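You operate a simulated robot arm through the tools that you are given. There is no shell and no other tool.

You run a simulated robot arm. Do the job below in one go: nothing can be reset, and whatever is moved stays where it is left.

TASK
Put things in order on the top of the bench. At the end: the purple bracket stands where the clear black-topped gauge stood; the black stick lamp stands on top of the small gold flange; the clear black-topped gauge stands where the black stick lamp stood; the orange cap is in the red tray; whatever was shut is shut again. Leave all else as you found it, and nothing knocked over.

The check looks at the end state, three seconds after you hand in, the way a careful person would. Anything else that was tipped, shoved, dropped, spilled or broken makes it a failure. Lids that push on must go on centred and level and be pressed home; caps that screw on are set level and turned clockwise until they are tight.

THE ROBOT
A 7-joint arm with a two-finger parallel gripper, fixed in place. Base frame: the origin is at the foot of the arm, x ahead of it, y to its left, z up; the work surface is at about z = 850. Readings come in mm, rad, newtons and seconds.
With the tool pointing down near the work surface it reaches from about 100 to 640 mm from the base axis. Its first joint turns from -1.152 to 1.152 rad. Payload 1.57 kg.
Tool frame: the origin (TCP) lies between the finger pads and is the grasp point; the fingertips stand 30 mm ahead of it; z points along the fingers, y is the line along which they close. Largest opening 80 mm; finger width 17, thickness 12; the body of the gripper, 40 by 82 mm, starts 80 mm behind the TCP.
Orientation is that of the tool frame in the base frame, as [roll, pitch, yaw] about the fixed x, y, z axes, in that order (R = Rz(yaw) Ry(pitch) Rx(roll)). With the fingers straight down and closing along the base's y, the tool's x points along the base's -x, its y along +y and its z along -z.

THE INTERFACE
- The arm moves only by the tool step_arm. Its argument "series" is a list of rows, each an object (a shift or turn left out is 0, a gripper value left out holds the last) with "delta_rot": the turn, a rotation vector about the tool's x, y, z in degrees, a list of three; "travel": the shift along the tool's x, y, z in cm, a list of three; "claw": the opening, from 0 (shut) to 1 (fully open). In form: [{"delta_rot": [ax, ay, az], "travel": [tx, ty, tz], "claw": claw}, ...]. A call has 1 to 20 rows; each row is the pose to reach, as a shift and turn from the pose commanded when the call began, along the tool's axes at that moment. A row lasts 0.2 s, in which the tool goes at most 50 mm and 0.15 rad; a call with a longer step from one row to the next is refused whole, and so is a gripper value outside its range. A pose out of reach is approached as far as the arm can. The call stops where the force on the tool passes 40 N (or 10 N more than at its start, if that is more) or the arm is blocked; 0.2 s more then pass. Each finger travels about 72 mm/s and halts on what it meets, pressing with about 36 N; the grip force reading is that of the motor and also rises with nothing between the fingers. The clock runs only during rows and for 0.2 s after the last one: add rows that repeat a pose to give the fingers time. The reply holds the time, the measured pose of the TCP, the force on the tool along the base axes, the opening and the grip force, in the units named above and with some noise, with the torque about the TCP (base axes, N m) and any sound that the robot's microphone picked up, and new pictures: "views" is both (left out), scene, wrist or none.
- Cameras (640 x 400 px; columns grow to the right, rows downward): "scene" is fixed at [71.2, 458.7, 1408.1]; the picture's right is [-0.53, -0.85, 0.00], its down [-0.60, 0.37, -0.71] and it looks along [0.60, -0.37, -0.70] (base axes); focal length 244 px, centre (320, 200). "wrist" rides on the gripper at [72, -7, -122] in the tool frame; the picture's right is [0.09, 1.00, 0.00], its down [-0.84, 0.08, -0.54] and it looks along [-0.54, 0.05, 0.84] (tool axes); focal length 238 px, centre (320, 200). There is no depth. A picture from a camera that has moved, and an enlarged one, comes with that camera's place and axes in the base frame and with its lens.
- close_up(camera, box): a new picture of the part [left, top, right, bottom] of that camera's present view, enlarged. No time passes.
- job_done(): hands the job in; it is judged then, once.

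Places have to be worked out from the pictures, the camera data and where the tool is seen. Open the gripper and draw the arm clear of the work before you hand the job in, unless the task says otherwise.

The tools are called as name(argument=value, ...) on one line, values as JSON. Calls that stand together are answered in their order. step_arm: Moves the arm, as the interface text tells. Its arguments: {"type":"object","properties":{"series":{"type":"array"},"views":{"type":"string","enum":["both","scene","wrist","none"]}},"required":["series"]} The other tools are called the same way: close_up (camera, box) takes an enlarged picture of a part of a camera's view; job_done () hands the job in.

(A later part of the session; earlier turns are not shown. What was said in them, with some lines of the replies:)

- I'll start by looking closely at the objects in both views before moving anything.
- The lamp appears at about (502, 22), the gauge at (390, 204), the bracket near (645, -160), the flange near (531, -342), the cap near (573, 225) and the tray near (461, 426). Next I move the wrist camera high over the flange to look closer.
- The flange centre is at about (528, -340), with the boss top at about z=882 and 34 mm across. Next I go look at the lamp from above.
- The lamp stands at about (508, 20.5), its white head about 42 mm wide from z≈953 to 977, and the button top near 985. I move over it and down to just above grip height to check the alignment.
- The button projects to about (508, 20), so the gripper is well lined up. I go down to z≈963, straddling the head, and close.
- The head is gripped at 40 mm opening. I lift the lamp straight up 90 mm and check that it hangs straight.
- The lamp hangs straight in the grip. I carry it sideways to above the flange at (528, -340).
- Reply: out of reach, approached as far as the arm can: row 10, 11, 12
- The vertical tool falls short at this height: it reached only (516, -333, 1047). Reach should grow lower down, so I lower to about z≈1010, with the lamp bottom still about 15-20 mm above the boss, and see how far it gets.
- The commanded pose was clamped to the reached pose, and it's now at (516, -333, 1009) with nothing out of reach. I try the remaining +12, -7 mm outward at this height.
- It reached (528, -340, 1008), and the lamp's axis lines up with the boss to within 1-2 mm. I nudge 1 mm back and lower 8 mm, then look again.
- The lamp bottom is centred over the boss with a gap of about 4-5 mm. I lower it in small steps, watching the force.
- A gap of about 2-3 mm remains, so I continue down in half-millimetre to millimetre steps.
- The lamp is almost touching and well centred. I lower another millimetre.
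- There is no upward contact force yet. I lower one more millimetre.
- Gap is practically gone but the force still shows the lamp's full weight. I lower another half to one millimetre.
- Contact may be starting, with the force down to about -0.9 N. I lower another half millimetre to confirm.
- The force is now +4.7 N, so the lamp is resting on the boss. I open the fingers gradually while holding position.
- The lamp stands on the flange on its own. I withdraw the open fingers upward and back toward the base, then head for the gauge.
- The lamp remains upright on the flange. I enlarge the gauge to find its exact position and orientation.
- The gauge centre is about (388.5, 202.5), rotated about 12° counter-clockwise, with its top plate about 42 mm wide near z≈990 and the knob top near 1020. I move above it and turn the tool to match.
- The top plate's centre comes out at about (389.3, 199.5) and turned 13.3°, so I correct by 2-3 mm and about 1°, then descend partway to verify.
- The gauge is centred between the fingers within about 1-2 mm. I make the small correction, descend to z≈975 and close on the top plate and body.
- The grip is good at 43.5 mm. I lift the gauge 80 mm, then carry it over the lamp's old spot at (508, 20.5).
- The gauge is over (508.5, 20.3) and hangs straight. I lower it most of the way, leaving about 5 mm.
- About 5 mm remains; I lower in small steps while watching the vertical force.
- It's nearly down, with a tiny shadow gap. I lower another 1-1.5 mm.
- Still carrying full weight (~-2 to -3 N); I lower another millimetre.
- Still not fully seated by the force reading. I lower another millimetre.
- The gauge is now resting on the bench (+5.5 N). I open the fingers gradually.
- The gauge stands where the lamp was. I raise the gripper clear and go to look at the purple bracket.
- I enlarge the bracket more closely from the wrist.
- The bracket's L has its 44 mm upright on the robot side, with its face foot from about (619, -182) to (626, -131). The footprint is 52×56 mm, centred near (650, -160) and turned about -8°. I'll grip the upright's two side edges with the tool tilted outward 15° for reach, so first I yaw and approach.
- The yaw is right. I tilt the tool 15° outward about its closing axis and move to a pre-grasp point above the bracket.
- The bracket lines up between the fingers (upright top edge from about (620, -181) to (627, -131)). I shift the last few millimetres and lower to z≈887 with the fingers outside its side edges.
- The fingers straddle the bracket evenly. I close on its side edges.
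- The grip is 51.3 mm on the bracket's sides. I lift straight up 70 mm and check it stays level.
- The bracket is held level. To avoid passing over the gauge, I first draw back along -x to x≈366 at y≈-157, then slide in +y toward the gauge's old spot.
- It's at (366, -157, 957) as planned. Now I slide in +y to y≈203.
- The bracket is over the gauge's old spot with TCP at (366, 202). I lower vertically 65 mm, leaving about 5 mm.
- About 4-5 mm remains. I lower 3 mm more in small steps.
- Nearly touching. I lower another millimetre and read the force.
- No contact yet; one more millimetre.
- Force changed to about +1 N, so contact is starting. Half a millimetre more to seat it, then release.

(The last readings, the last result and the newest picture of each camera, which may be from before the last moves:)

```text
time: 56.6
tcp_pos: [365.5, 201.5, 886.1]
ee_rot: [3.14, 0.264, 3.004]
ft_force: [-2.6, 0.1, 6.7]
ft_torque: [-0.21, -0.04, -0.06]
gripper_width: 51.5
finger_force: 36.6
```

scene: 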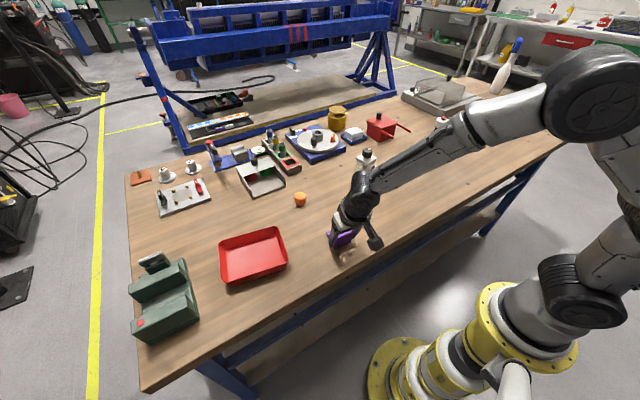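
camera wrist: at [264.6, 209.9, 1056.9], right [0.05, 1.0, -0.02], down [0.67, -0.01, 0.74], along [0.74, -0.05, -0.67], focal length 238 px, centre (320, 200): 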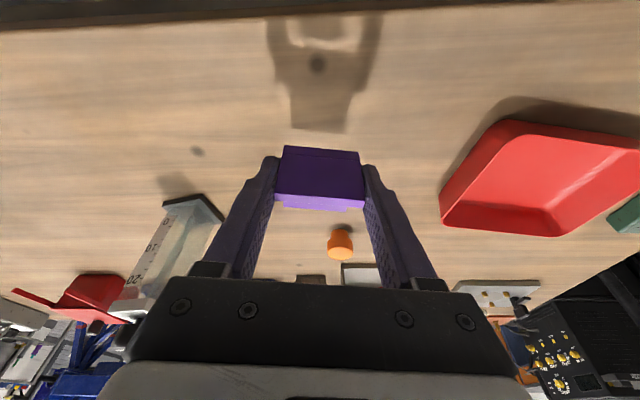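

The bracket is seated on the bench (+6.7 N). I open the fingers.

step_arm(series=[{"travel": [0, 0, 0], "claw": 0.67}, {"travel": [0, 0, 0], "claw": 0.72}, {"travel": [0, 0, 0], "claw": 0.85}, {"travel": [0, 0, 0], "claw": 1}, {"travel": [0, 0, 0], "claw": 1}], views="both")

close_up(camera="wrist", box=[230, 100, 410, 260])

```text
time: 57.8
tcp_pos: [365.1, 201.4, 885.3]
ee_rot: [-3.14, 0.262, 3.003]
ft_force: [-0.2, -0.9, -0.2]
ft_torque: [-0.02, 0.0, -0.02]
gripper_width: 80.1
finger_force: 0.0
camera wrist: at [264.7, 209.1, 985.6], right [0.05, 1.0, -0.02], down [0.67, -0.02, 0.74], along [0.74, -0.05, -0.67], focal length 238 px, centre (320, 200)
```

scene: 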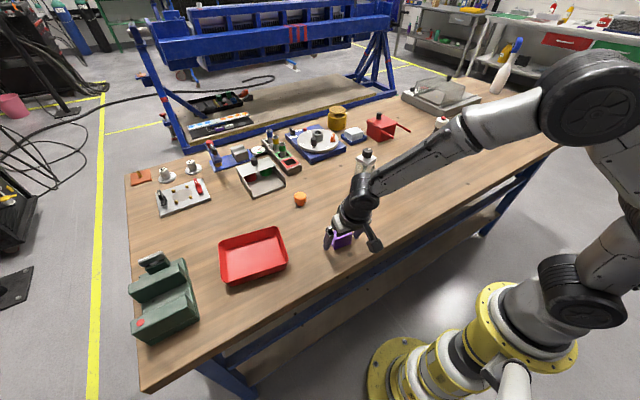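
wrist: 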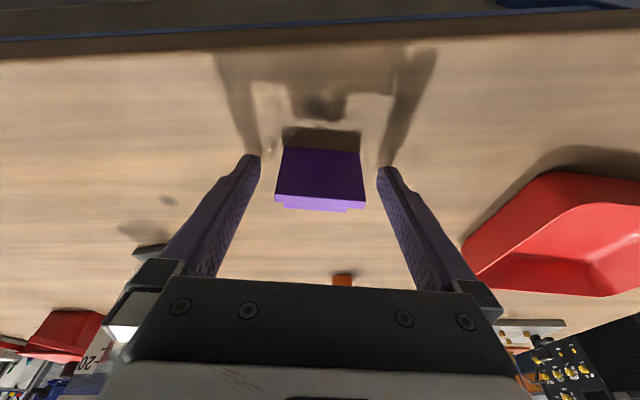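

```text
2.50 times, centred on (320, 180) of wrist
camera zoom: at [264.7, 209.1, 985.6], right [0.05, 1.0, -0.02], down [0.67, -0.02, 0.74], along [0.74, -0.05, -0.67], focal length 596 px, centre (320, 250)
```

zoom: 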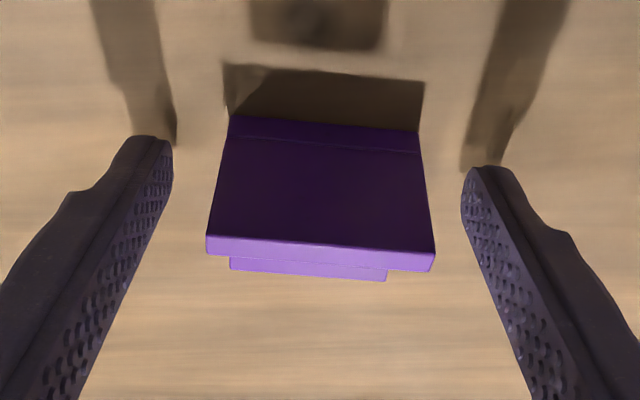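

The bracket stands on its own. I raise the gripper 120 mm vertically and take the tilt out.

step_arm(series=[{"travel": [-0.4, 0, -1.45]}, {"travel": [-1.17, 0, -4.35]}, {"travel": [-2.2, 0, -8.2]}, {"travel": [-3.1, 0, -11.6]}, {"travel": [-3.1, 0, -11.6], "delta_rot": [0, 7, 0]}, {"travel": [-3.1, 0, -11.6], "delta_rot": [0, 15, 0]}, {"travel": [-3.1, 0, -11.6], "delta_rot": [0, 15, 0]}], views="both")

close_up(camera="scene", box=[290, 190, 370, 260])

close_up(camera="wrist", box=[250, 80, 390, 220])

```text
time: 59.4
tcp_pos: [365.4, 203.1, 1006.3]
ee_rot: [3.14, -0.001, 3.003]
ft_force: [0.2, 0.0, 0.0]
ft_torque: [-0.02, -0.01, -0.02]
gripper_width: 79.9
finger_force: 0.0
camera wrist: at [293.7, 205.5, 1128.5], right [0.05, 1.0, 0.0], down [0.84, -0.04, 0.54], along [0.54, -0.02, -0.84], focal length 238 px, centre (320, 200)
```

scene: 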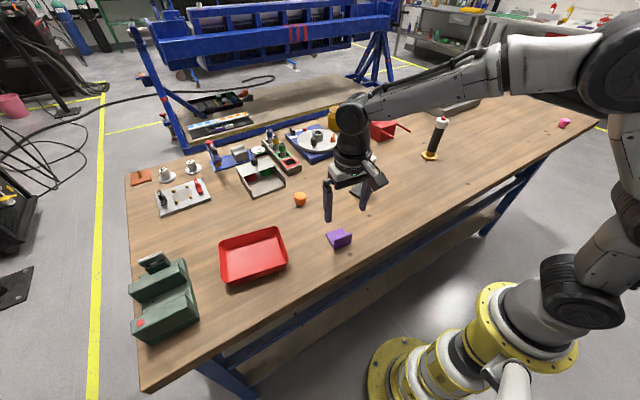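
wrist: 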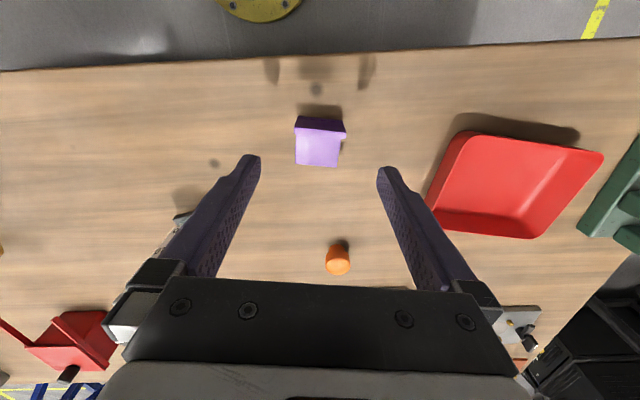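

```text
5.71 times, centred on (330, 225) of scene
camera zoom: at [71.2, 458.7, 1408.1], right [-0.53, -0.85, 0.0], down [-0.6, 0.37, -0.71], along [0.6, -0.37, -0.7], focal length 1392 px, centre (263, 57)
```

zoom: 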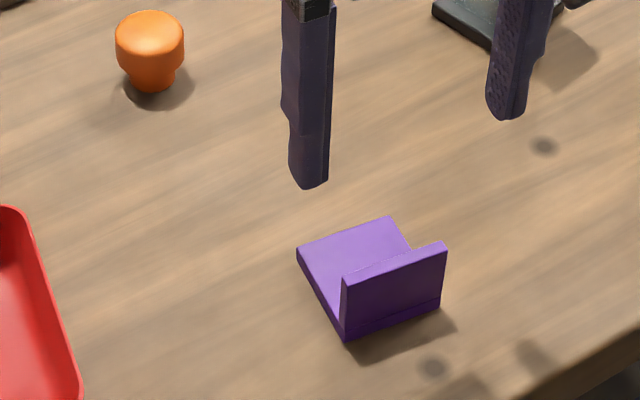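

```text
2.86 times, centred on (320, 150) of wrist
camera zoom: at [293.7, 205.5, 1128.5], right [0.05, 1.0, 0.0], down [0.84, -0.04, 0.54], along [0.54, -0.02, -0.84], focal length 681 px, centre (320, 343)
```

zoom: 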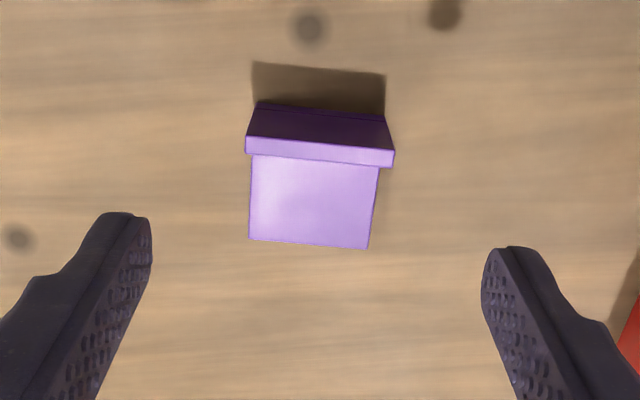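

The bracket's footprint centre is at about (390, 198.5), right where the gauge stood. Now I move to look at the orange cap near (568, 222).

step_arm(series=[{"travel": [-4.0, 1.1, 0], "delta_rot": [0, 0, -4]}, {"travel": [-8.2, 2.3, 0], "delta_rot": [0, 0, -7.9]}, {"travel": [-12, 3.4, 0], "delta_rot": [0, 0, -7.9]}, {"travel": [-13.1, 3.75, 0], "delta_rot": [0, 0, -7.9]}, {"travel": [-13.1, 3.75, 0], "delta_rot": [0, 0, -7.9]}], views="both")

close_up(camera="wrist", box=[270, 130, 370, 230])

close_up(camera="scene", box=[280, 180, 320, 215])

close_up(camera="scene", box=[200, 215, 310, 295])

```text
time: 60.6
tcp_pos: [501.6, 222.3, 1007.6]
ee_rot: [3.141, 0.001, -3.14]
ft_force: [-0.4, 1.0, -0.4]
ft_torque: [0.03, 0.03, 0.0]
gripper_width: 80.0
finger_force: 0.1
camera wrist: at [429.5, 215.0, 1129.6], right [-0.09, 1.0, 0.0], down [0.84, 0.08, 0.54], along [0.54, 0.05, -0.84], focal length 238 px, centre (320, 200)
```

scene: 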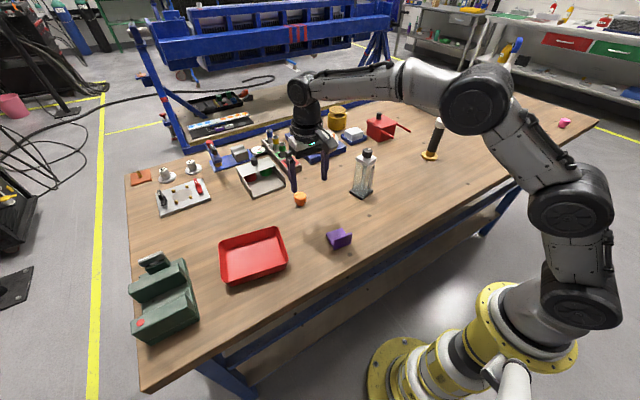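
wrist: 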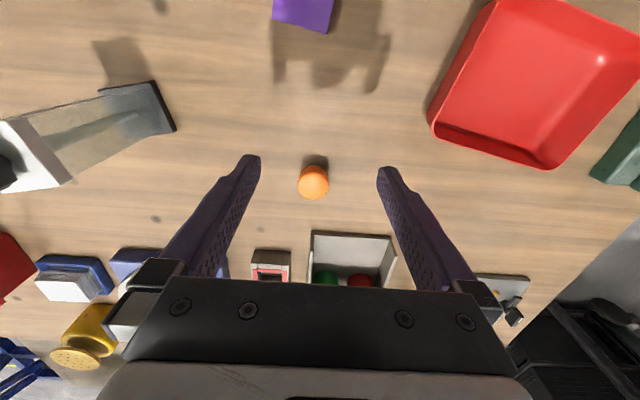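

```text
4.00 times, centred on (320, 180) of wrist
camera zoom: at [429.5, 215.0, 1129.6], right [-0.09, 1.0, 0.0], down [0.84, 0.08, 0.54], along [0.54, 0.05, -0.84], focal length 953 px, centre (320, 280)
```

zoom: 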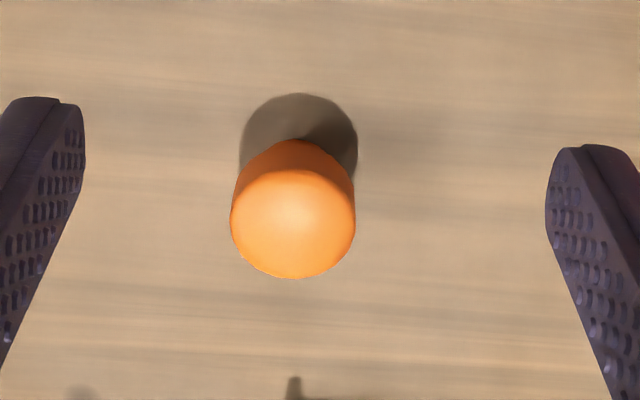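

```text
11.43 times, centred on (300, 198) of scene
camera zoom: at [71.3, 458.7, 1408.1], right [-0.53, -0.85, 0.0], down [-0.6, 0.37, -0.71], along [0.6, -0.37, -0.7], focal length 2785 px, centre (549, 229)
```

zoom: 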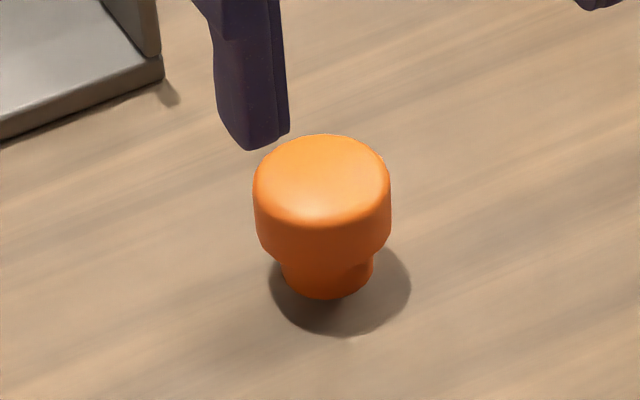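

```text
5.00 times, centred on (255, 255) of scene
camera zoom: at [71.3, 458.7, 1408.1], right [-0.53, -0.85, 0.0], down [-0.6, 0.37, -0.71], along [0.6, -0.37, -0.7], focal length 1218 px, centre (645, -75)
```

zoom: 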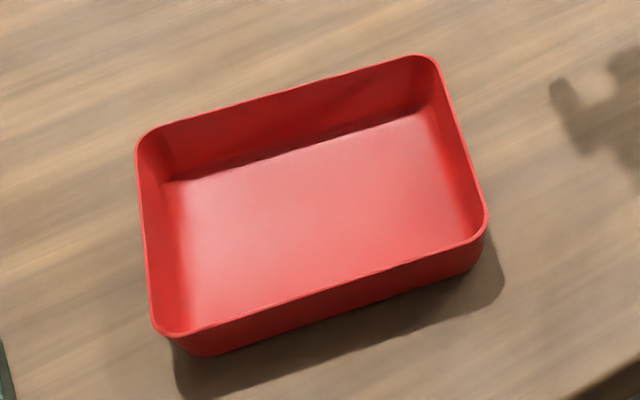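

The cap is about 37 mm across its wide top, centred near (570, 221) with its top at z≈884. I move over it and partly down to verify.

step_arm(series=[{"travel": [-3.5, -0.1, 0]}, {"travel": [-6.85, -0.15, 1]}, {"travel": [-6.85, -0.15, 4]}, {"travel": [-6.85, -0.15, 7.5]}, {"travel": [-6.85, -0.15, 7.5]}, {"travel": [-6.85, -0.15, 7.5]}], views="both")

close_up(camera="wrist", box=[230, 100, 410, 260])

```text
time: 62.0
tcp_pos: [570.0, 220.2, 933.4]
ee_rot: [-3.141, 0.001, 3.141]
ft_force: [0.5, 0.0, 0.4]
ft_torque: [-0.01, 0.02, 0.03]
gripper_width: 79.9
finger_force: 0.2
camera wrist: at [497.3, 214.1, 1054.6], right [-0.09, 1.0, 0.0], down [0.84, 0.08, 0.54], along [0.54, 0.05, -0.84], focal length 238 px, centre (320, 200)
```

scene: 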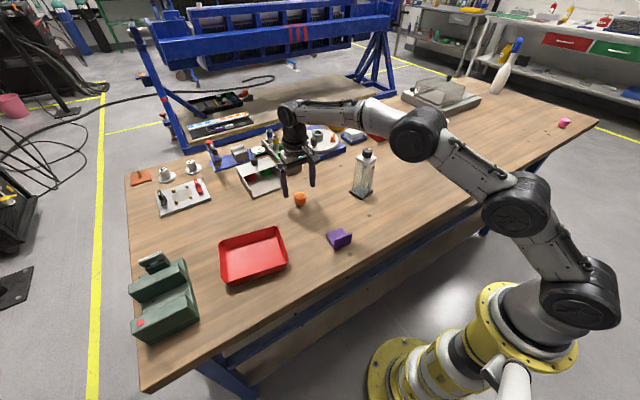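
wrist: 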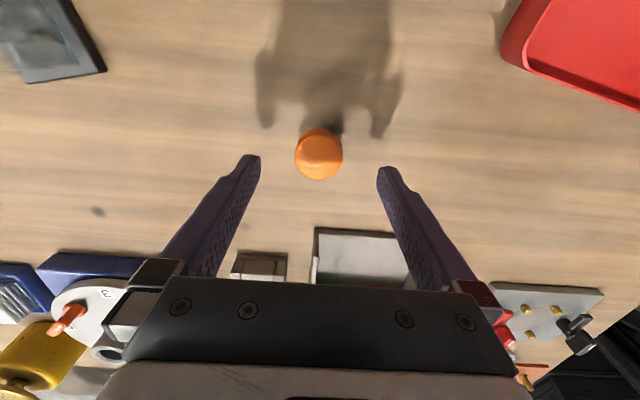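

```text
2.50 times, centred on (320, 180) of wrist
camera zoom: at [497.3, 214.1, 1054.6], right [-0.09, 1.0, 0.0], down [0.84, 0.08, 0.54], along [0.54, 0.05, -0.84], focal length 596 px, centre (320, 250)
```

zoom: 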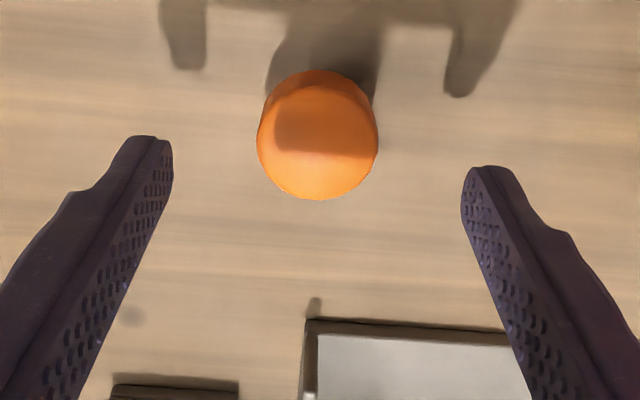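

The cap sits centred between the fingers. I go down to z≈886 and close on its wide part.

step_arm(series=[{"travel": [0, 0, 2.5]}, {"travel": [0.05, 0, 4.0]}, {"travel": [0.1, 0, 4.7]}, {"travel": [0.1, 0, 4.7]}, {"travel": [0.1, 0, 4.7], "claw": 0.7}, {"travel": [0.1, 0, 4.7], "claw": 0.35}, {"travel": [0.1, 0, 4.7], "claw": 0.35}, {"travel": [0.1, 0, 4.7], "claw": 0.35}, {"travel": [0.1, 0, 4.7], "claw": 0.35}], views="both")

close_up(camera="scene", box=[270, 120, 340, 220])

```text
time: 64.0
tcp_pos: [568.8, 220.5, 885.8]
ee_rot: [-3.141, -0.001, 3.141]
ft_force: [-0.2, 0.2, -0.3]
ft_torque: [-0.02, 0.0, 0.0]
gripper_width: 34.8
finger_force: 35.9
camera wrist: at [496.7, 213.2, 1007.4], right [-0.09, 1.0, 0.0], down [0.84, 0.08, 0.54], along [0.54, 0.05, -0.84], focal length 238 px, centre (320, 200)
```

scene: 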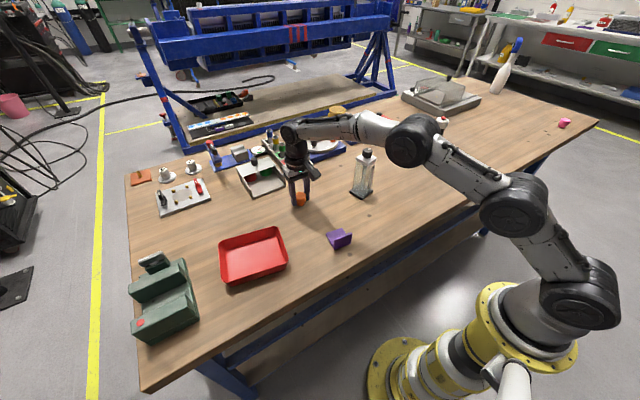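
wrist: 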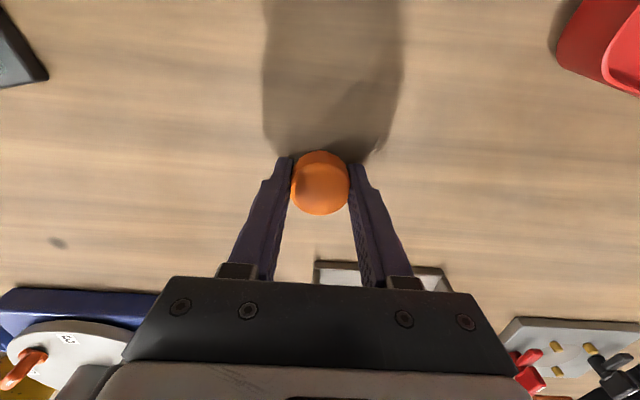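

```text
4.00 times, centred on (305, 170) of scene
camera zoom: at [71.2, 458.7, 1408.1], right [-0.53, -0.85, 0.0], down [-0.6, 0.37, -0.71], along [0.6, -0.37, -0.7], focal length 975 px, centre (380, 320)
```

zoom: 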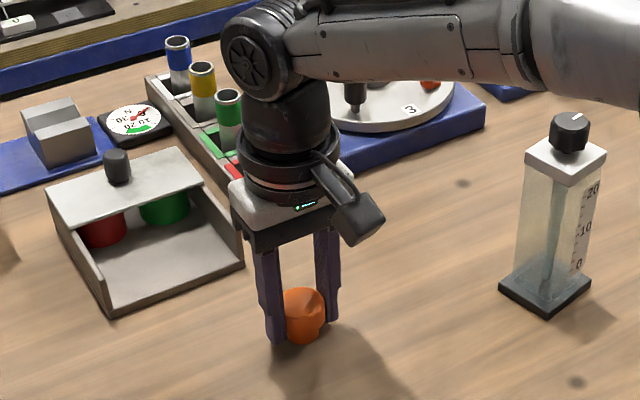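

The cap is gripped at 34.8 mm. I lift it 80 mm and carry it over the tray centre near (452, 419).

step_arm(series=[{"travel": [0, 0, -1]}, {"travel": [0, 0, -3]}, {"travel": [0, 0, -5.5]}, {"travel": [0, 0, -8]}, {"travel": [1.2, 2, -8]}, {"travel": [3.2, 5.5, -8]}, {"travel": [5.3, 9, -8]}, {"travel": [7.4, 12.5, -8]}, {"travel": [9.5, 16, -8]}, {"travel": [11, 18.7, -8]}, {"travel": [11.7, 19.85, -8]}, {"travel": [11.7, 19.85, -8]}], views="both")

close_up(camera="scene", box=[200, 160, 310, 300])

```text
time: 66.6
tcp_pos: [452.2, 417.6, 965.3]
ee_rot: [-3.142, 0.0, -3.141]
ft_force: [0.0, -0.5, -0.5]
ft_torque: [-0.03, 0.0, 0.02]
gripper_width: 34.5
finger_force: 35.6
camera wrist: at [379.6, 411.9, 1086.7], right [-0.09, 1.0, 0.0], down [0.84, 0.08, 0.54], along [0.54, 0.05, -0.84], focal length 238 px, centre (320, 200)
```

scene: 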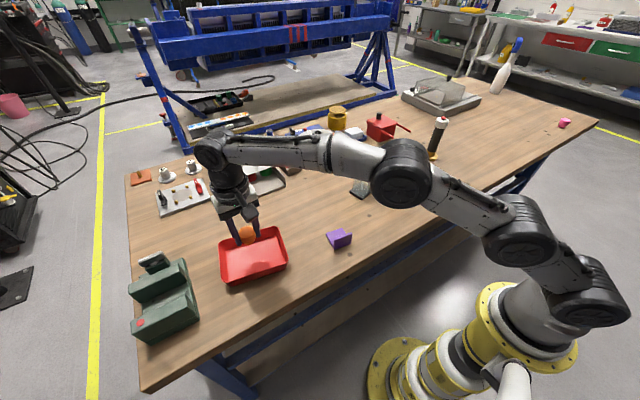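
wrist: 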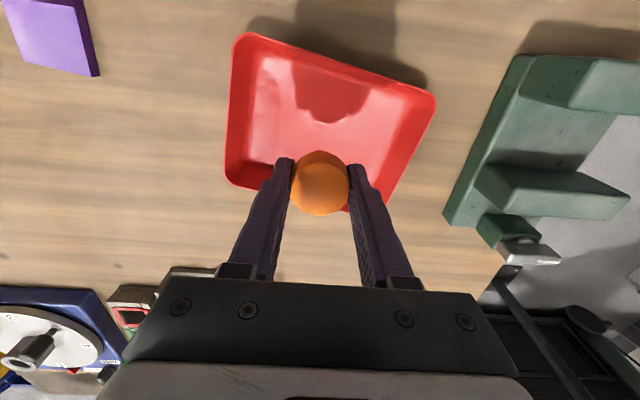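

```text
2.86 times, centred on (255, 230) of scene
camera zoom: at [71.2, 458.7, 1408.1], right [-0.53, -0.85, 0.0], down [-0.6, 0.37, -0.71], along [0.6, -0.37, -0.7], focal length 696 px, centre (506, 114)
```

zoom: 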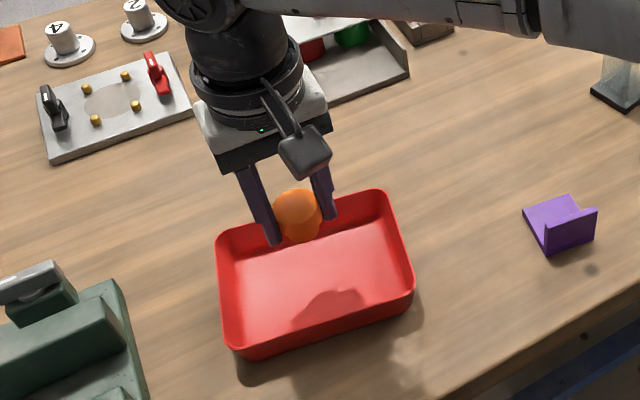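

The tray centre is right below at (452, 417). I lower 65 mm first, leaving the cap some 8-10 mm above the tray floor.

step_arm(series=[{"travel": [0, 0, 2]}, {"travel": [0, 0, 4]}, {"travel": [0, 0, 5.5]}, {"travel": [0, 0, 6.5]}, {"travel": [0, 0, 6.5]}], views="both")

close_up(camera="scene", box=[205, 190, 305, 300])

```text
time: 67.8
tcp_pos: [451.3, 417.1, 900.2]
ee_rot: [-3.141, 0.0, -3.141]
ft_force: [0.5, -0.2, 0.4]
ft_torque: [0.0, 0.03, 0.02]
gripper_width: 34.9
finger_force: 35.8
camera wrist: at [379.0, 410.4, 1021.9], right [-0.09, 1.0, 0.0], down [0.84, 0.08, 0.54], along [0.54, 0.05, -0.84], focal length 238 px, centre (320, 200)
```

scene: 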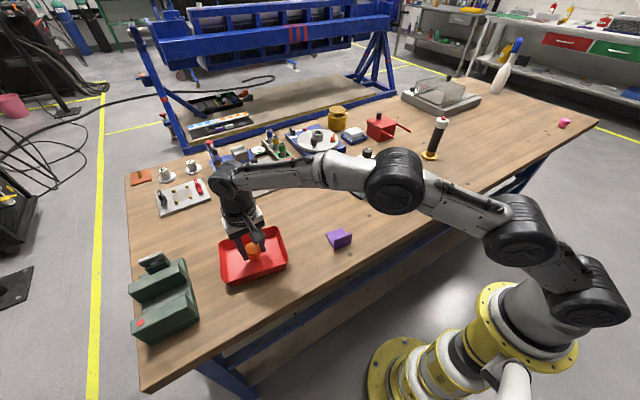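
wrist: 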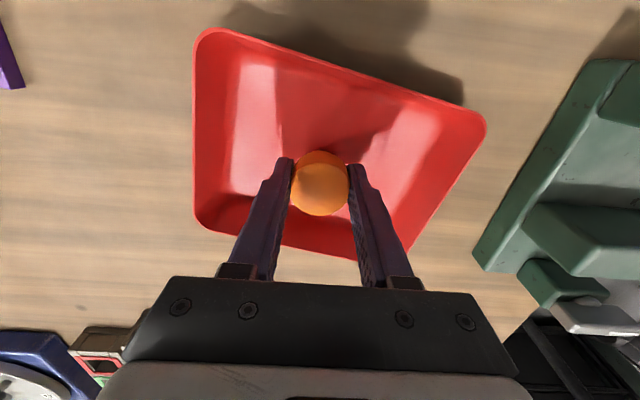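

```text
3.64 times, centred on (255, 245) of scene
camera zoom: at [71.2, 458.7, 1408.1], right [-0.53, -0.85, 0.0], down [-0.6, 0.37, -0.71], along [0.6, -0.37, -0.7], focal length 886 px, centre (556, 36)
```

zoom: 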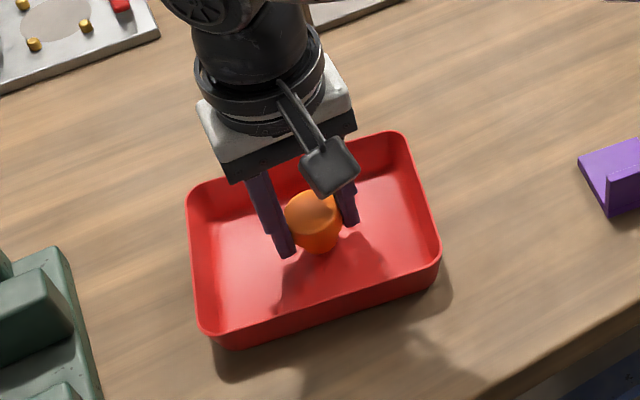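

The cap is inside the tray, still a little above the floor. I lower it 6 mm in small steps, watching force.

step_arm(series=[{"travel": [0, 0, 0.2]}, {"travel": [0, 0, 0.4]}, {"travel": [0, 0, 0.6]}, {"travel": [0, 0, 0.6]}], views="none")

close_up(camera="scene", box=[225, 225, 285, 275])

```text
time: 68.8
tcp_pos: [451.2, 416.7, 893.9]
ee_rot: [-3.141, -0.001, -3.142]
ft_force: [0.3, 0.7, -1.4]
ft_torque: [-0.05, 0.01, 0.0]
gripper_width: 34.7
finger_force: 36.8
```

```text
8.00 times, centred on (255, 250) of scene
camera zoom: at [71.2, 458.7, 1408.1], right [-0.53, -0.85, 0.0], down [-0.6, 0.37, -0.71], along [0.6, -0.37, -0.7], focal length 1949 px, centre (840, -200)
```

zoom: 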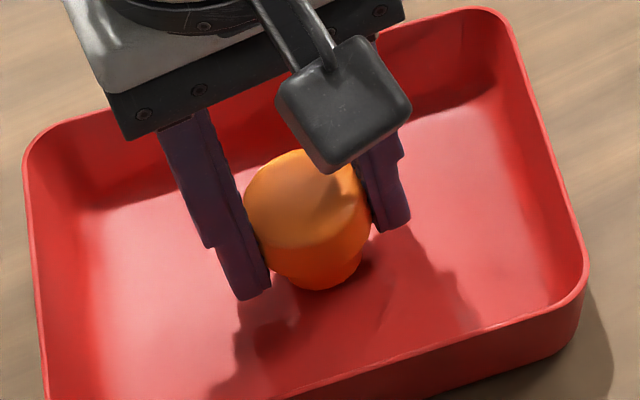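

Still a few millimetres to go, with no contact force. I lower two more millimetres.

step_arm(series=[{"travel": [0, 0, 0.1]}, {"travel": [0, 0, 0.2]}, {"travel": [0, 0, 0.2]}], views="none")

```text
time: 69.6
tcp_pos: [451.6, 416.8, 892.7]
ee_rot: [3.142, 0.001, 3.141]
ft_force: [0.2, -0.5, 0.3]
ft_torque: [0.0, 0.01, 0.0]
gripper_width: 34.5
finger_force: 35.6
```

No contact yet. Two more millimetres in half-steps.

step_arm(series=[{"travel": [0, 0, 0.05]}, {"travel": [0, 0, 0.1]}, {"travel": [0, 0, 0.1]}], views="none")

close_up(camera="scene", box=[225, 225, 285, 275])

```text
time: 70.4
tcp_pos: [450.6, 416.1, 890.7]
ee_rot: [-3.141, 0.0, 3.141]
ft_force: [0.3, -0.3, -0.7]
ft_torque: [-0.01, -0.01, 0.01]
gripper_width: 34.8
finger_force: 36.4
```

```text
8.00 times, centred on (255, 250) of scene
camera zoom: at [71.2, 458.7, 1408.1], right [-0.53, -0.85, 0.0], down [-0.6, 0.37, -0.71], along [0.6, -0.37, -0.7], focal length 1949 px, centre (840, -200)
```

zoom: 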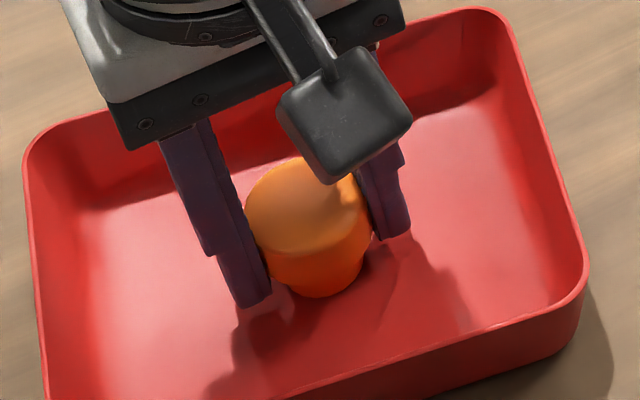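

It's close to the tray floor. I keep lowering in 1 mm steps.

step_arm(series=[{"travel": [0, 0, 0.05]}, {"travel": [0, 0, 0.1]}, {"travel": [0, 0, 0.1]}], views="none")

```text
time: 71.2
tcp_pos: [451.6, 417.9, 890.2]
ee_rot: [3.141, 0.0, 3.14]
ft_force: [-0.4, -0.1, 0.2]
ft_torque: [-0.01, 0.03, 0.0]
gripper_width: 34.9
finger_force: 35.6
```

Still no clear contact; another millimetre.

step_arm(series=[{"travel": [0, 0, 0.05]}, {"travel": [0, 0, 0.1]}, {"travel": [0, 0, 0.1]}], views="none")

close_up(camera="scene", box=[225, 225, 285, 275])

```text
time: 72.0
tcp_pos: [450.7, 418.7, 888.7]
ee_rot: [3.14, 0.001, 3.141]
ft_force: [-0.7, -0.8, 4.1]
ft_torque: [0.01, 0.05, -0.03]
gripper_width: 34.6
finger_force: 35.6
```

```text
8.00 times, centred on (255, 250) of scene
camera zoom: at [71.1, 458.6, 1408.1], right [-0.53, -0.85, 0.0], down [-0.6, 0.37, -0.71], along [0.6, -0.37, -0.7], focal length 1949 px, centre (840, -200)
```

zoom: 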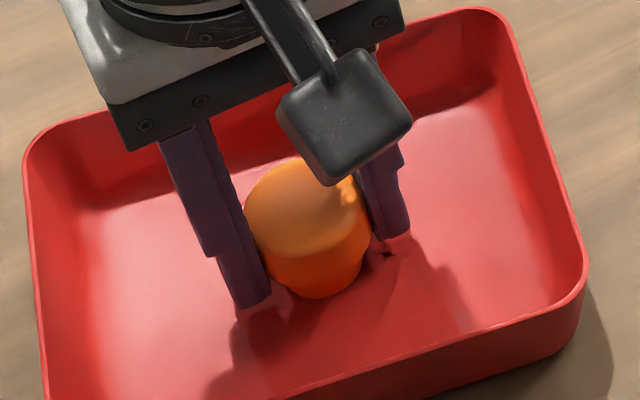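

Contact at +4.1 N: the cap rests on the tray floor. I open the fingers moderately to stay clear of the tray walls.

step_arm(series=[{"travel": [0, 0, 0], "claw": 0.47}, {"travel": [0, 0, 0], "claw": 0.55}, {"travel": [0, 0, 0], "claw": 0.68}, {"travel": [0, 0, 0], "claw": 0.68}, {"travel": [0, 0, -1], "claw": 0.68}, {"travel": [0, 0, -4], "claw": 0.68}, {"travel": [0, 0, -8], "claw": 0.68}, {"travel": [0, 0, -11], "claw": 0.8}, {"travel": [0, 0, -11], "claw": 0.8}], views="both")

close_up(camera="scene", box=[205, 190, 305, 300])

```text
time: 74.0
tcp_pos: [450.1, 414.9, 996.9]
ee_rot: [3.141, 0.0, -3.141]
ft_force: [0.5, -0.6, 0.6]
ft_torque: [0.02, -0.04, -0.04]
gripper_width: 64.3
finger_force: 0.0
camera wrist: at [377.9, 409.9, 1119.4], right [-0.09, 1.0, 0.0], down [0.84, 0.08, 0.54], along [0.54, 0.05, -0.84], focal length 238 px, centre (320, 200)
```

scene: 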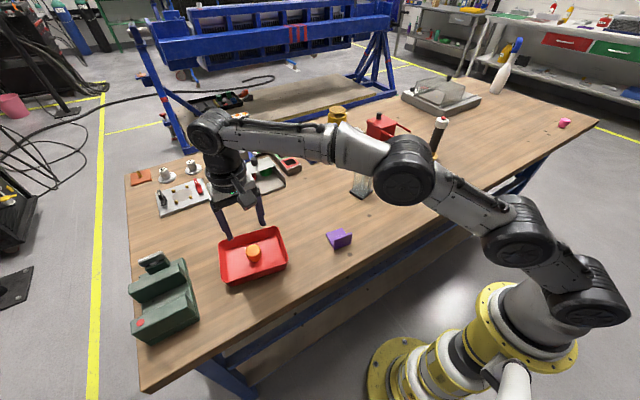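
wrist: 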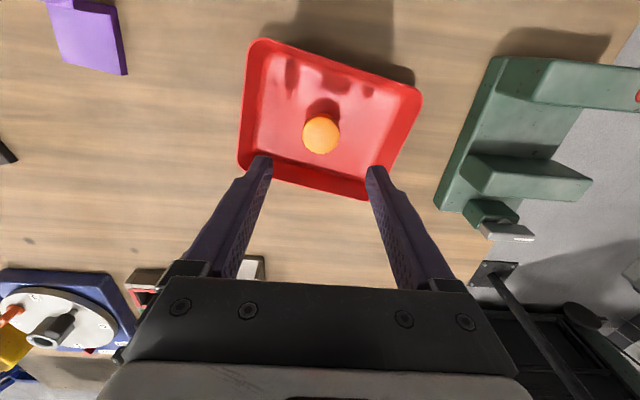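

```text
3.64 times, centred on (255, 245) of scene
camera zoom: at [71.2, 458.7, 1408.1], right [-0.53, -0.85, 0.0], down [-0.6, 0.37, -0.71], along [0.6, -0.37, -0.7], focal length 886 px, centre (556, 36)
```

zoom: 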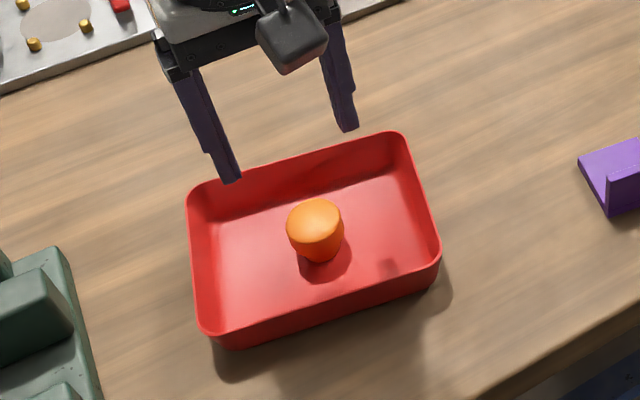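

The cap stands in the tray. I retract upward and back to the start area for a full check of the bench.

step_arm(series=[{"travel": [0, 0, -4], "claw": 1}, {"travel": [0.5, 0, -8]}, {"travel": [1, -1, -12]}, {"travel": [1.5, -4, -15]}, {"travel": [2, -8, -17]}, {"travel": [2.4, -12.4, -18]}, {"travel": [2.8, -16.9, -18.5]}, {"travel": [3.1, -21.4, -18.5]}, {"travel": [3.4, -25.9, -18.5]}, {"travel": [3.6, -30.4, -18.5]}, {"travel": [3.8, -34.9, -18.5]}, {"travel": [4, -39.4, -18.5]}, {"travel": [4.2, -43.5, -18.5]}, {"travel": [4.3, -45.9, -18.5]}, {"travel": [4.3, -45.9, -18.5]}], views="both")

close_up(camera="scene", box=[280, 90, 480, 260])

close_up(camera="scene", box=[120, 100, 340, 240])

close_up(camera="wrist", box=[320, 50, 640, 250])

```text
time: 77.2
tcp_pos: [408.2, -39.4, 1182.2]
ee_rot: [3.141, 0.0, 3.141]
ft_force: [0.7, 0.3, -0.2]
ft_torque: [0.0, -0.01, 0.02]
gripper_width: 80.1
finger_force: 0.0
out of reach, approached as far as the arm can: row 2, 3, 4
camera wrist: at [335.1, -46.8, 1304.8], right [-0.09, 1.0, 0.0], down [0.84, 0.08, 0.54], along [0.54, 0.05, -0.84], focal length 238 px, centre (320, 200)
```

scene: 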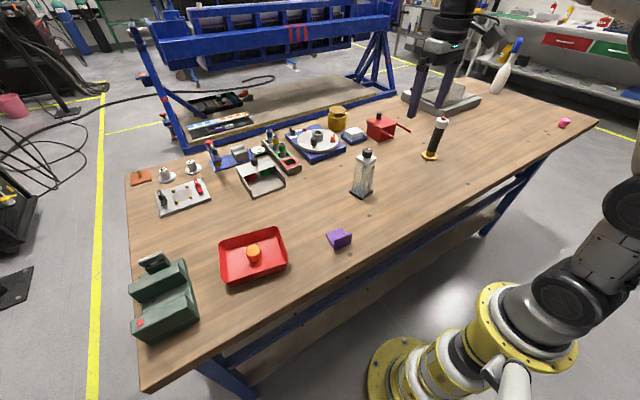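
wrist: 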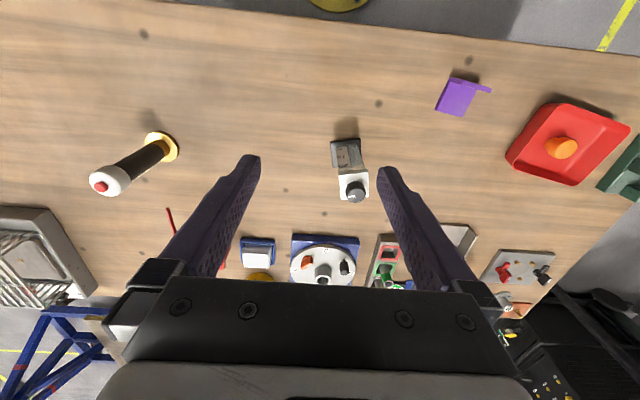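

```text
2.35 times, centred on (380, 175) of scene
camera zoom: at [71.2, 458.7, 1408.1], right [-0.53, -0.85, 0.0], down [-0.6, 0.37, -0.71], along [0.6, -0.37, -0.7], focal length 573 px, centre (179, 259)
```

zoom: 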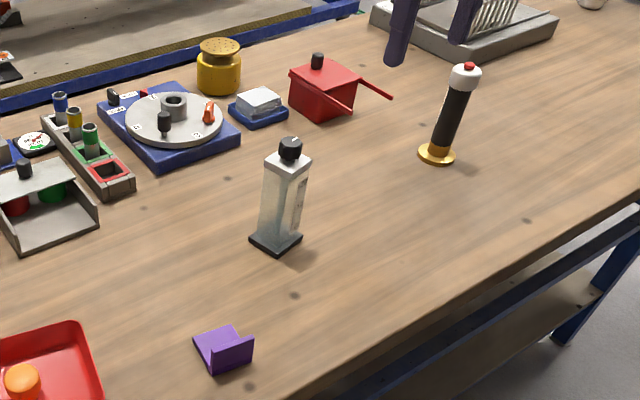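

```text
2.86 times, centred on (230, 170) of scene
camera zoom: at [71.2, 458.7, 1408.1], right [-0.53, -0.85, 0.0], down [-0.6, 0.37, -0.71], along [0.6, -0.37, -0.7], focal length 696 px, centre (577, 286)
```

zoom: 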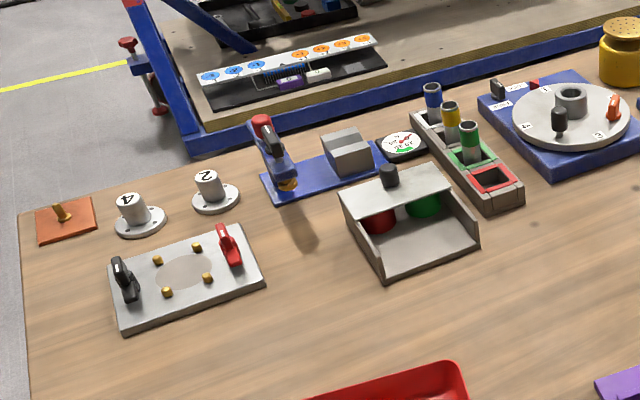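

```text
2.00 times, centred on (480, 150) of wrist
camera zoom: at [335.1, -46.8, 1304.8], right [-0.09, 1.0, 0.0], down [0.84, 0.08, 0.54], along [0.54, 0.05, -0.84], focal length 477 px, centre (0, 300)
```

zoom: 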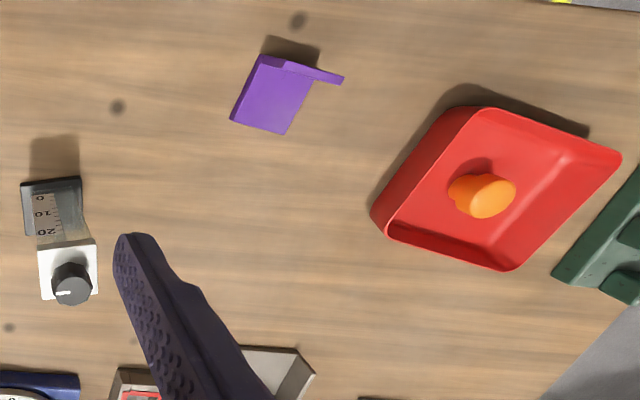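

Everything checks out. The lamp is upright on the flange, the gauge stands at about (508, 22), the bracket at about (390, 198), and the cap is in the tray. Nothing was opened or disturbed, the gripper is open and the arm is clear, so I hand in.

job_done()

```text
The job is handed in.
```

I moved all four items into place and handed the job in. I don't have the check's verdict; the final pictures showed everything upright and where it should be.

| Item | Where it is now | How close (my estimate from the pictures) |
|---|---|---|
| Black stick lamp | Upright on the small gold flange | Centred to within 1–2 mm |
| Clear black-topped gauge | Where the lamp stood | About 2 mm from the lamp's old spot, same angle as before |
| Purple bracket | Where the gauge stood | About 1 mm from the gauge's old spot, facing the same way as before |
| Orange cap | Standing in the red tray | Near the middle of the tray floor |

I didn't need to open anything, so there was nothing to shut again. In the final pictures the other things on the bench look unmoved. I left the gripper open and the arm raised clear of the bench.
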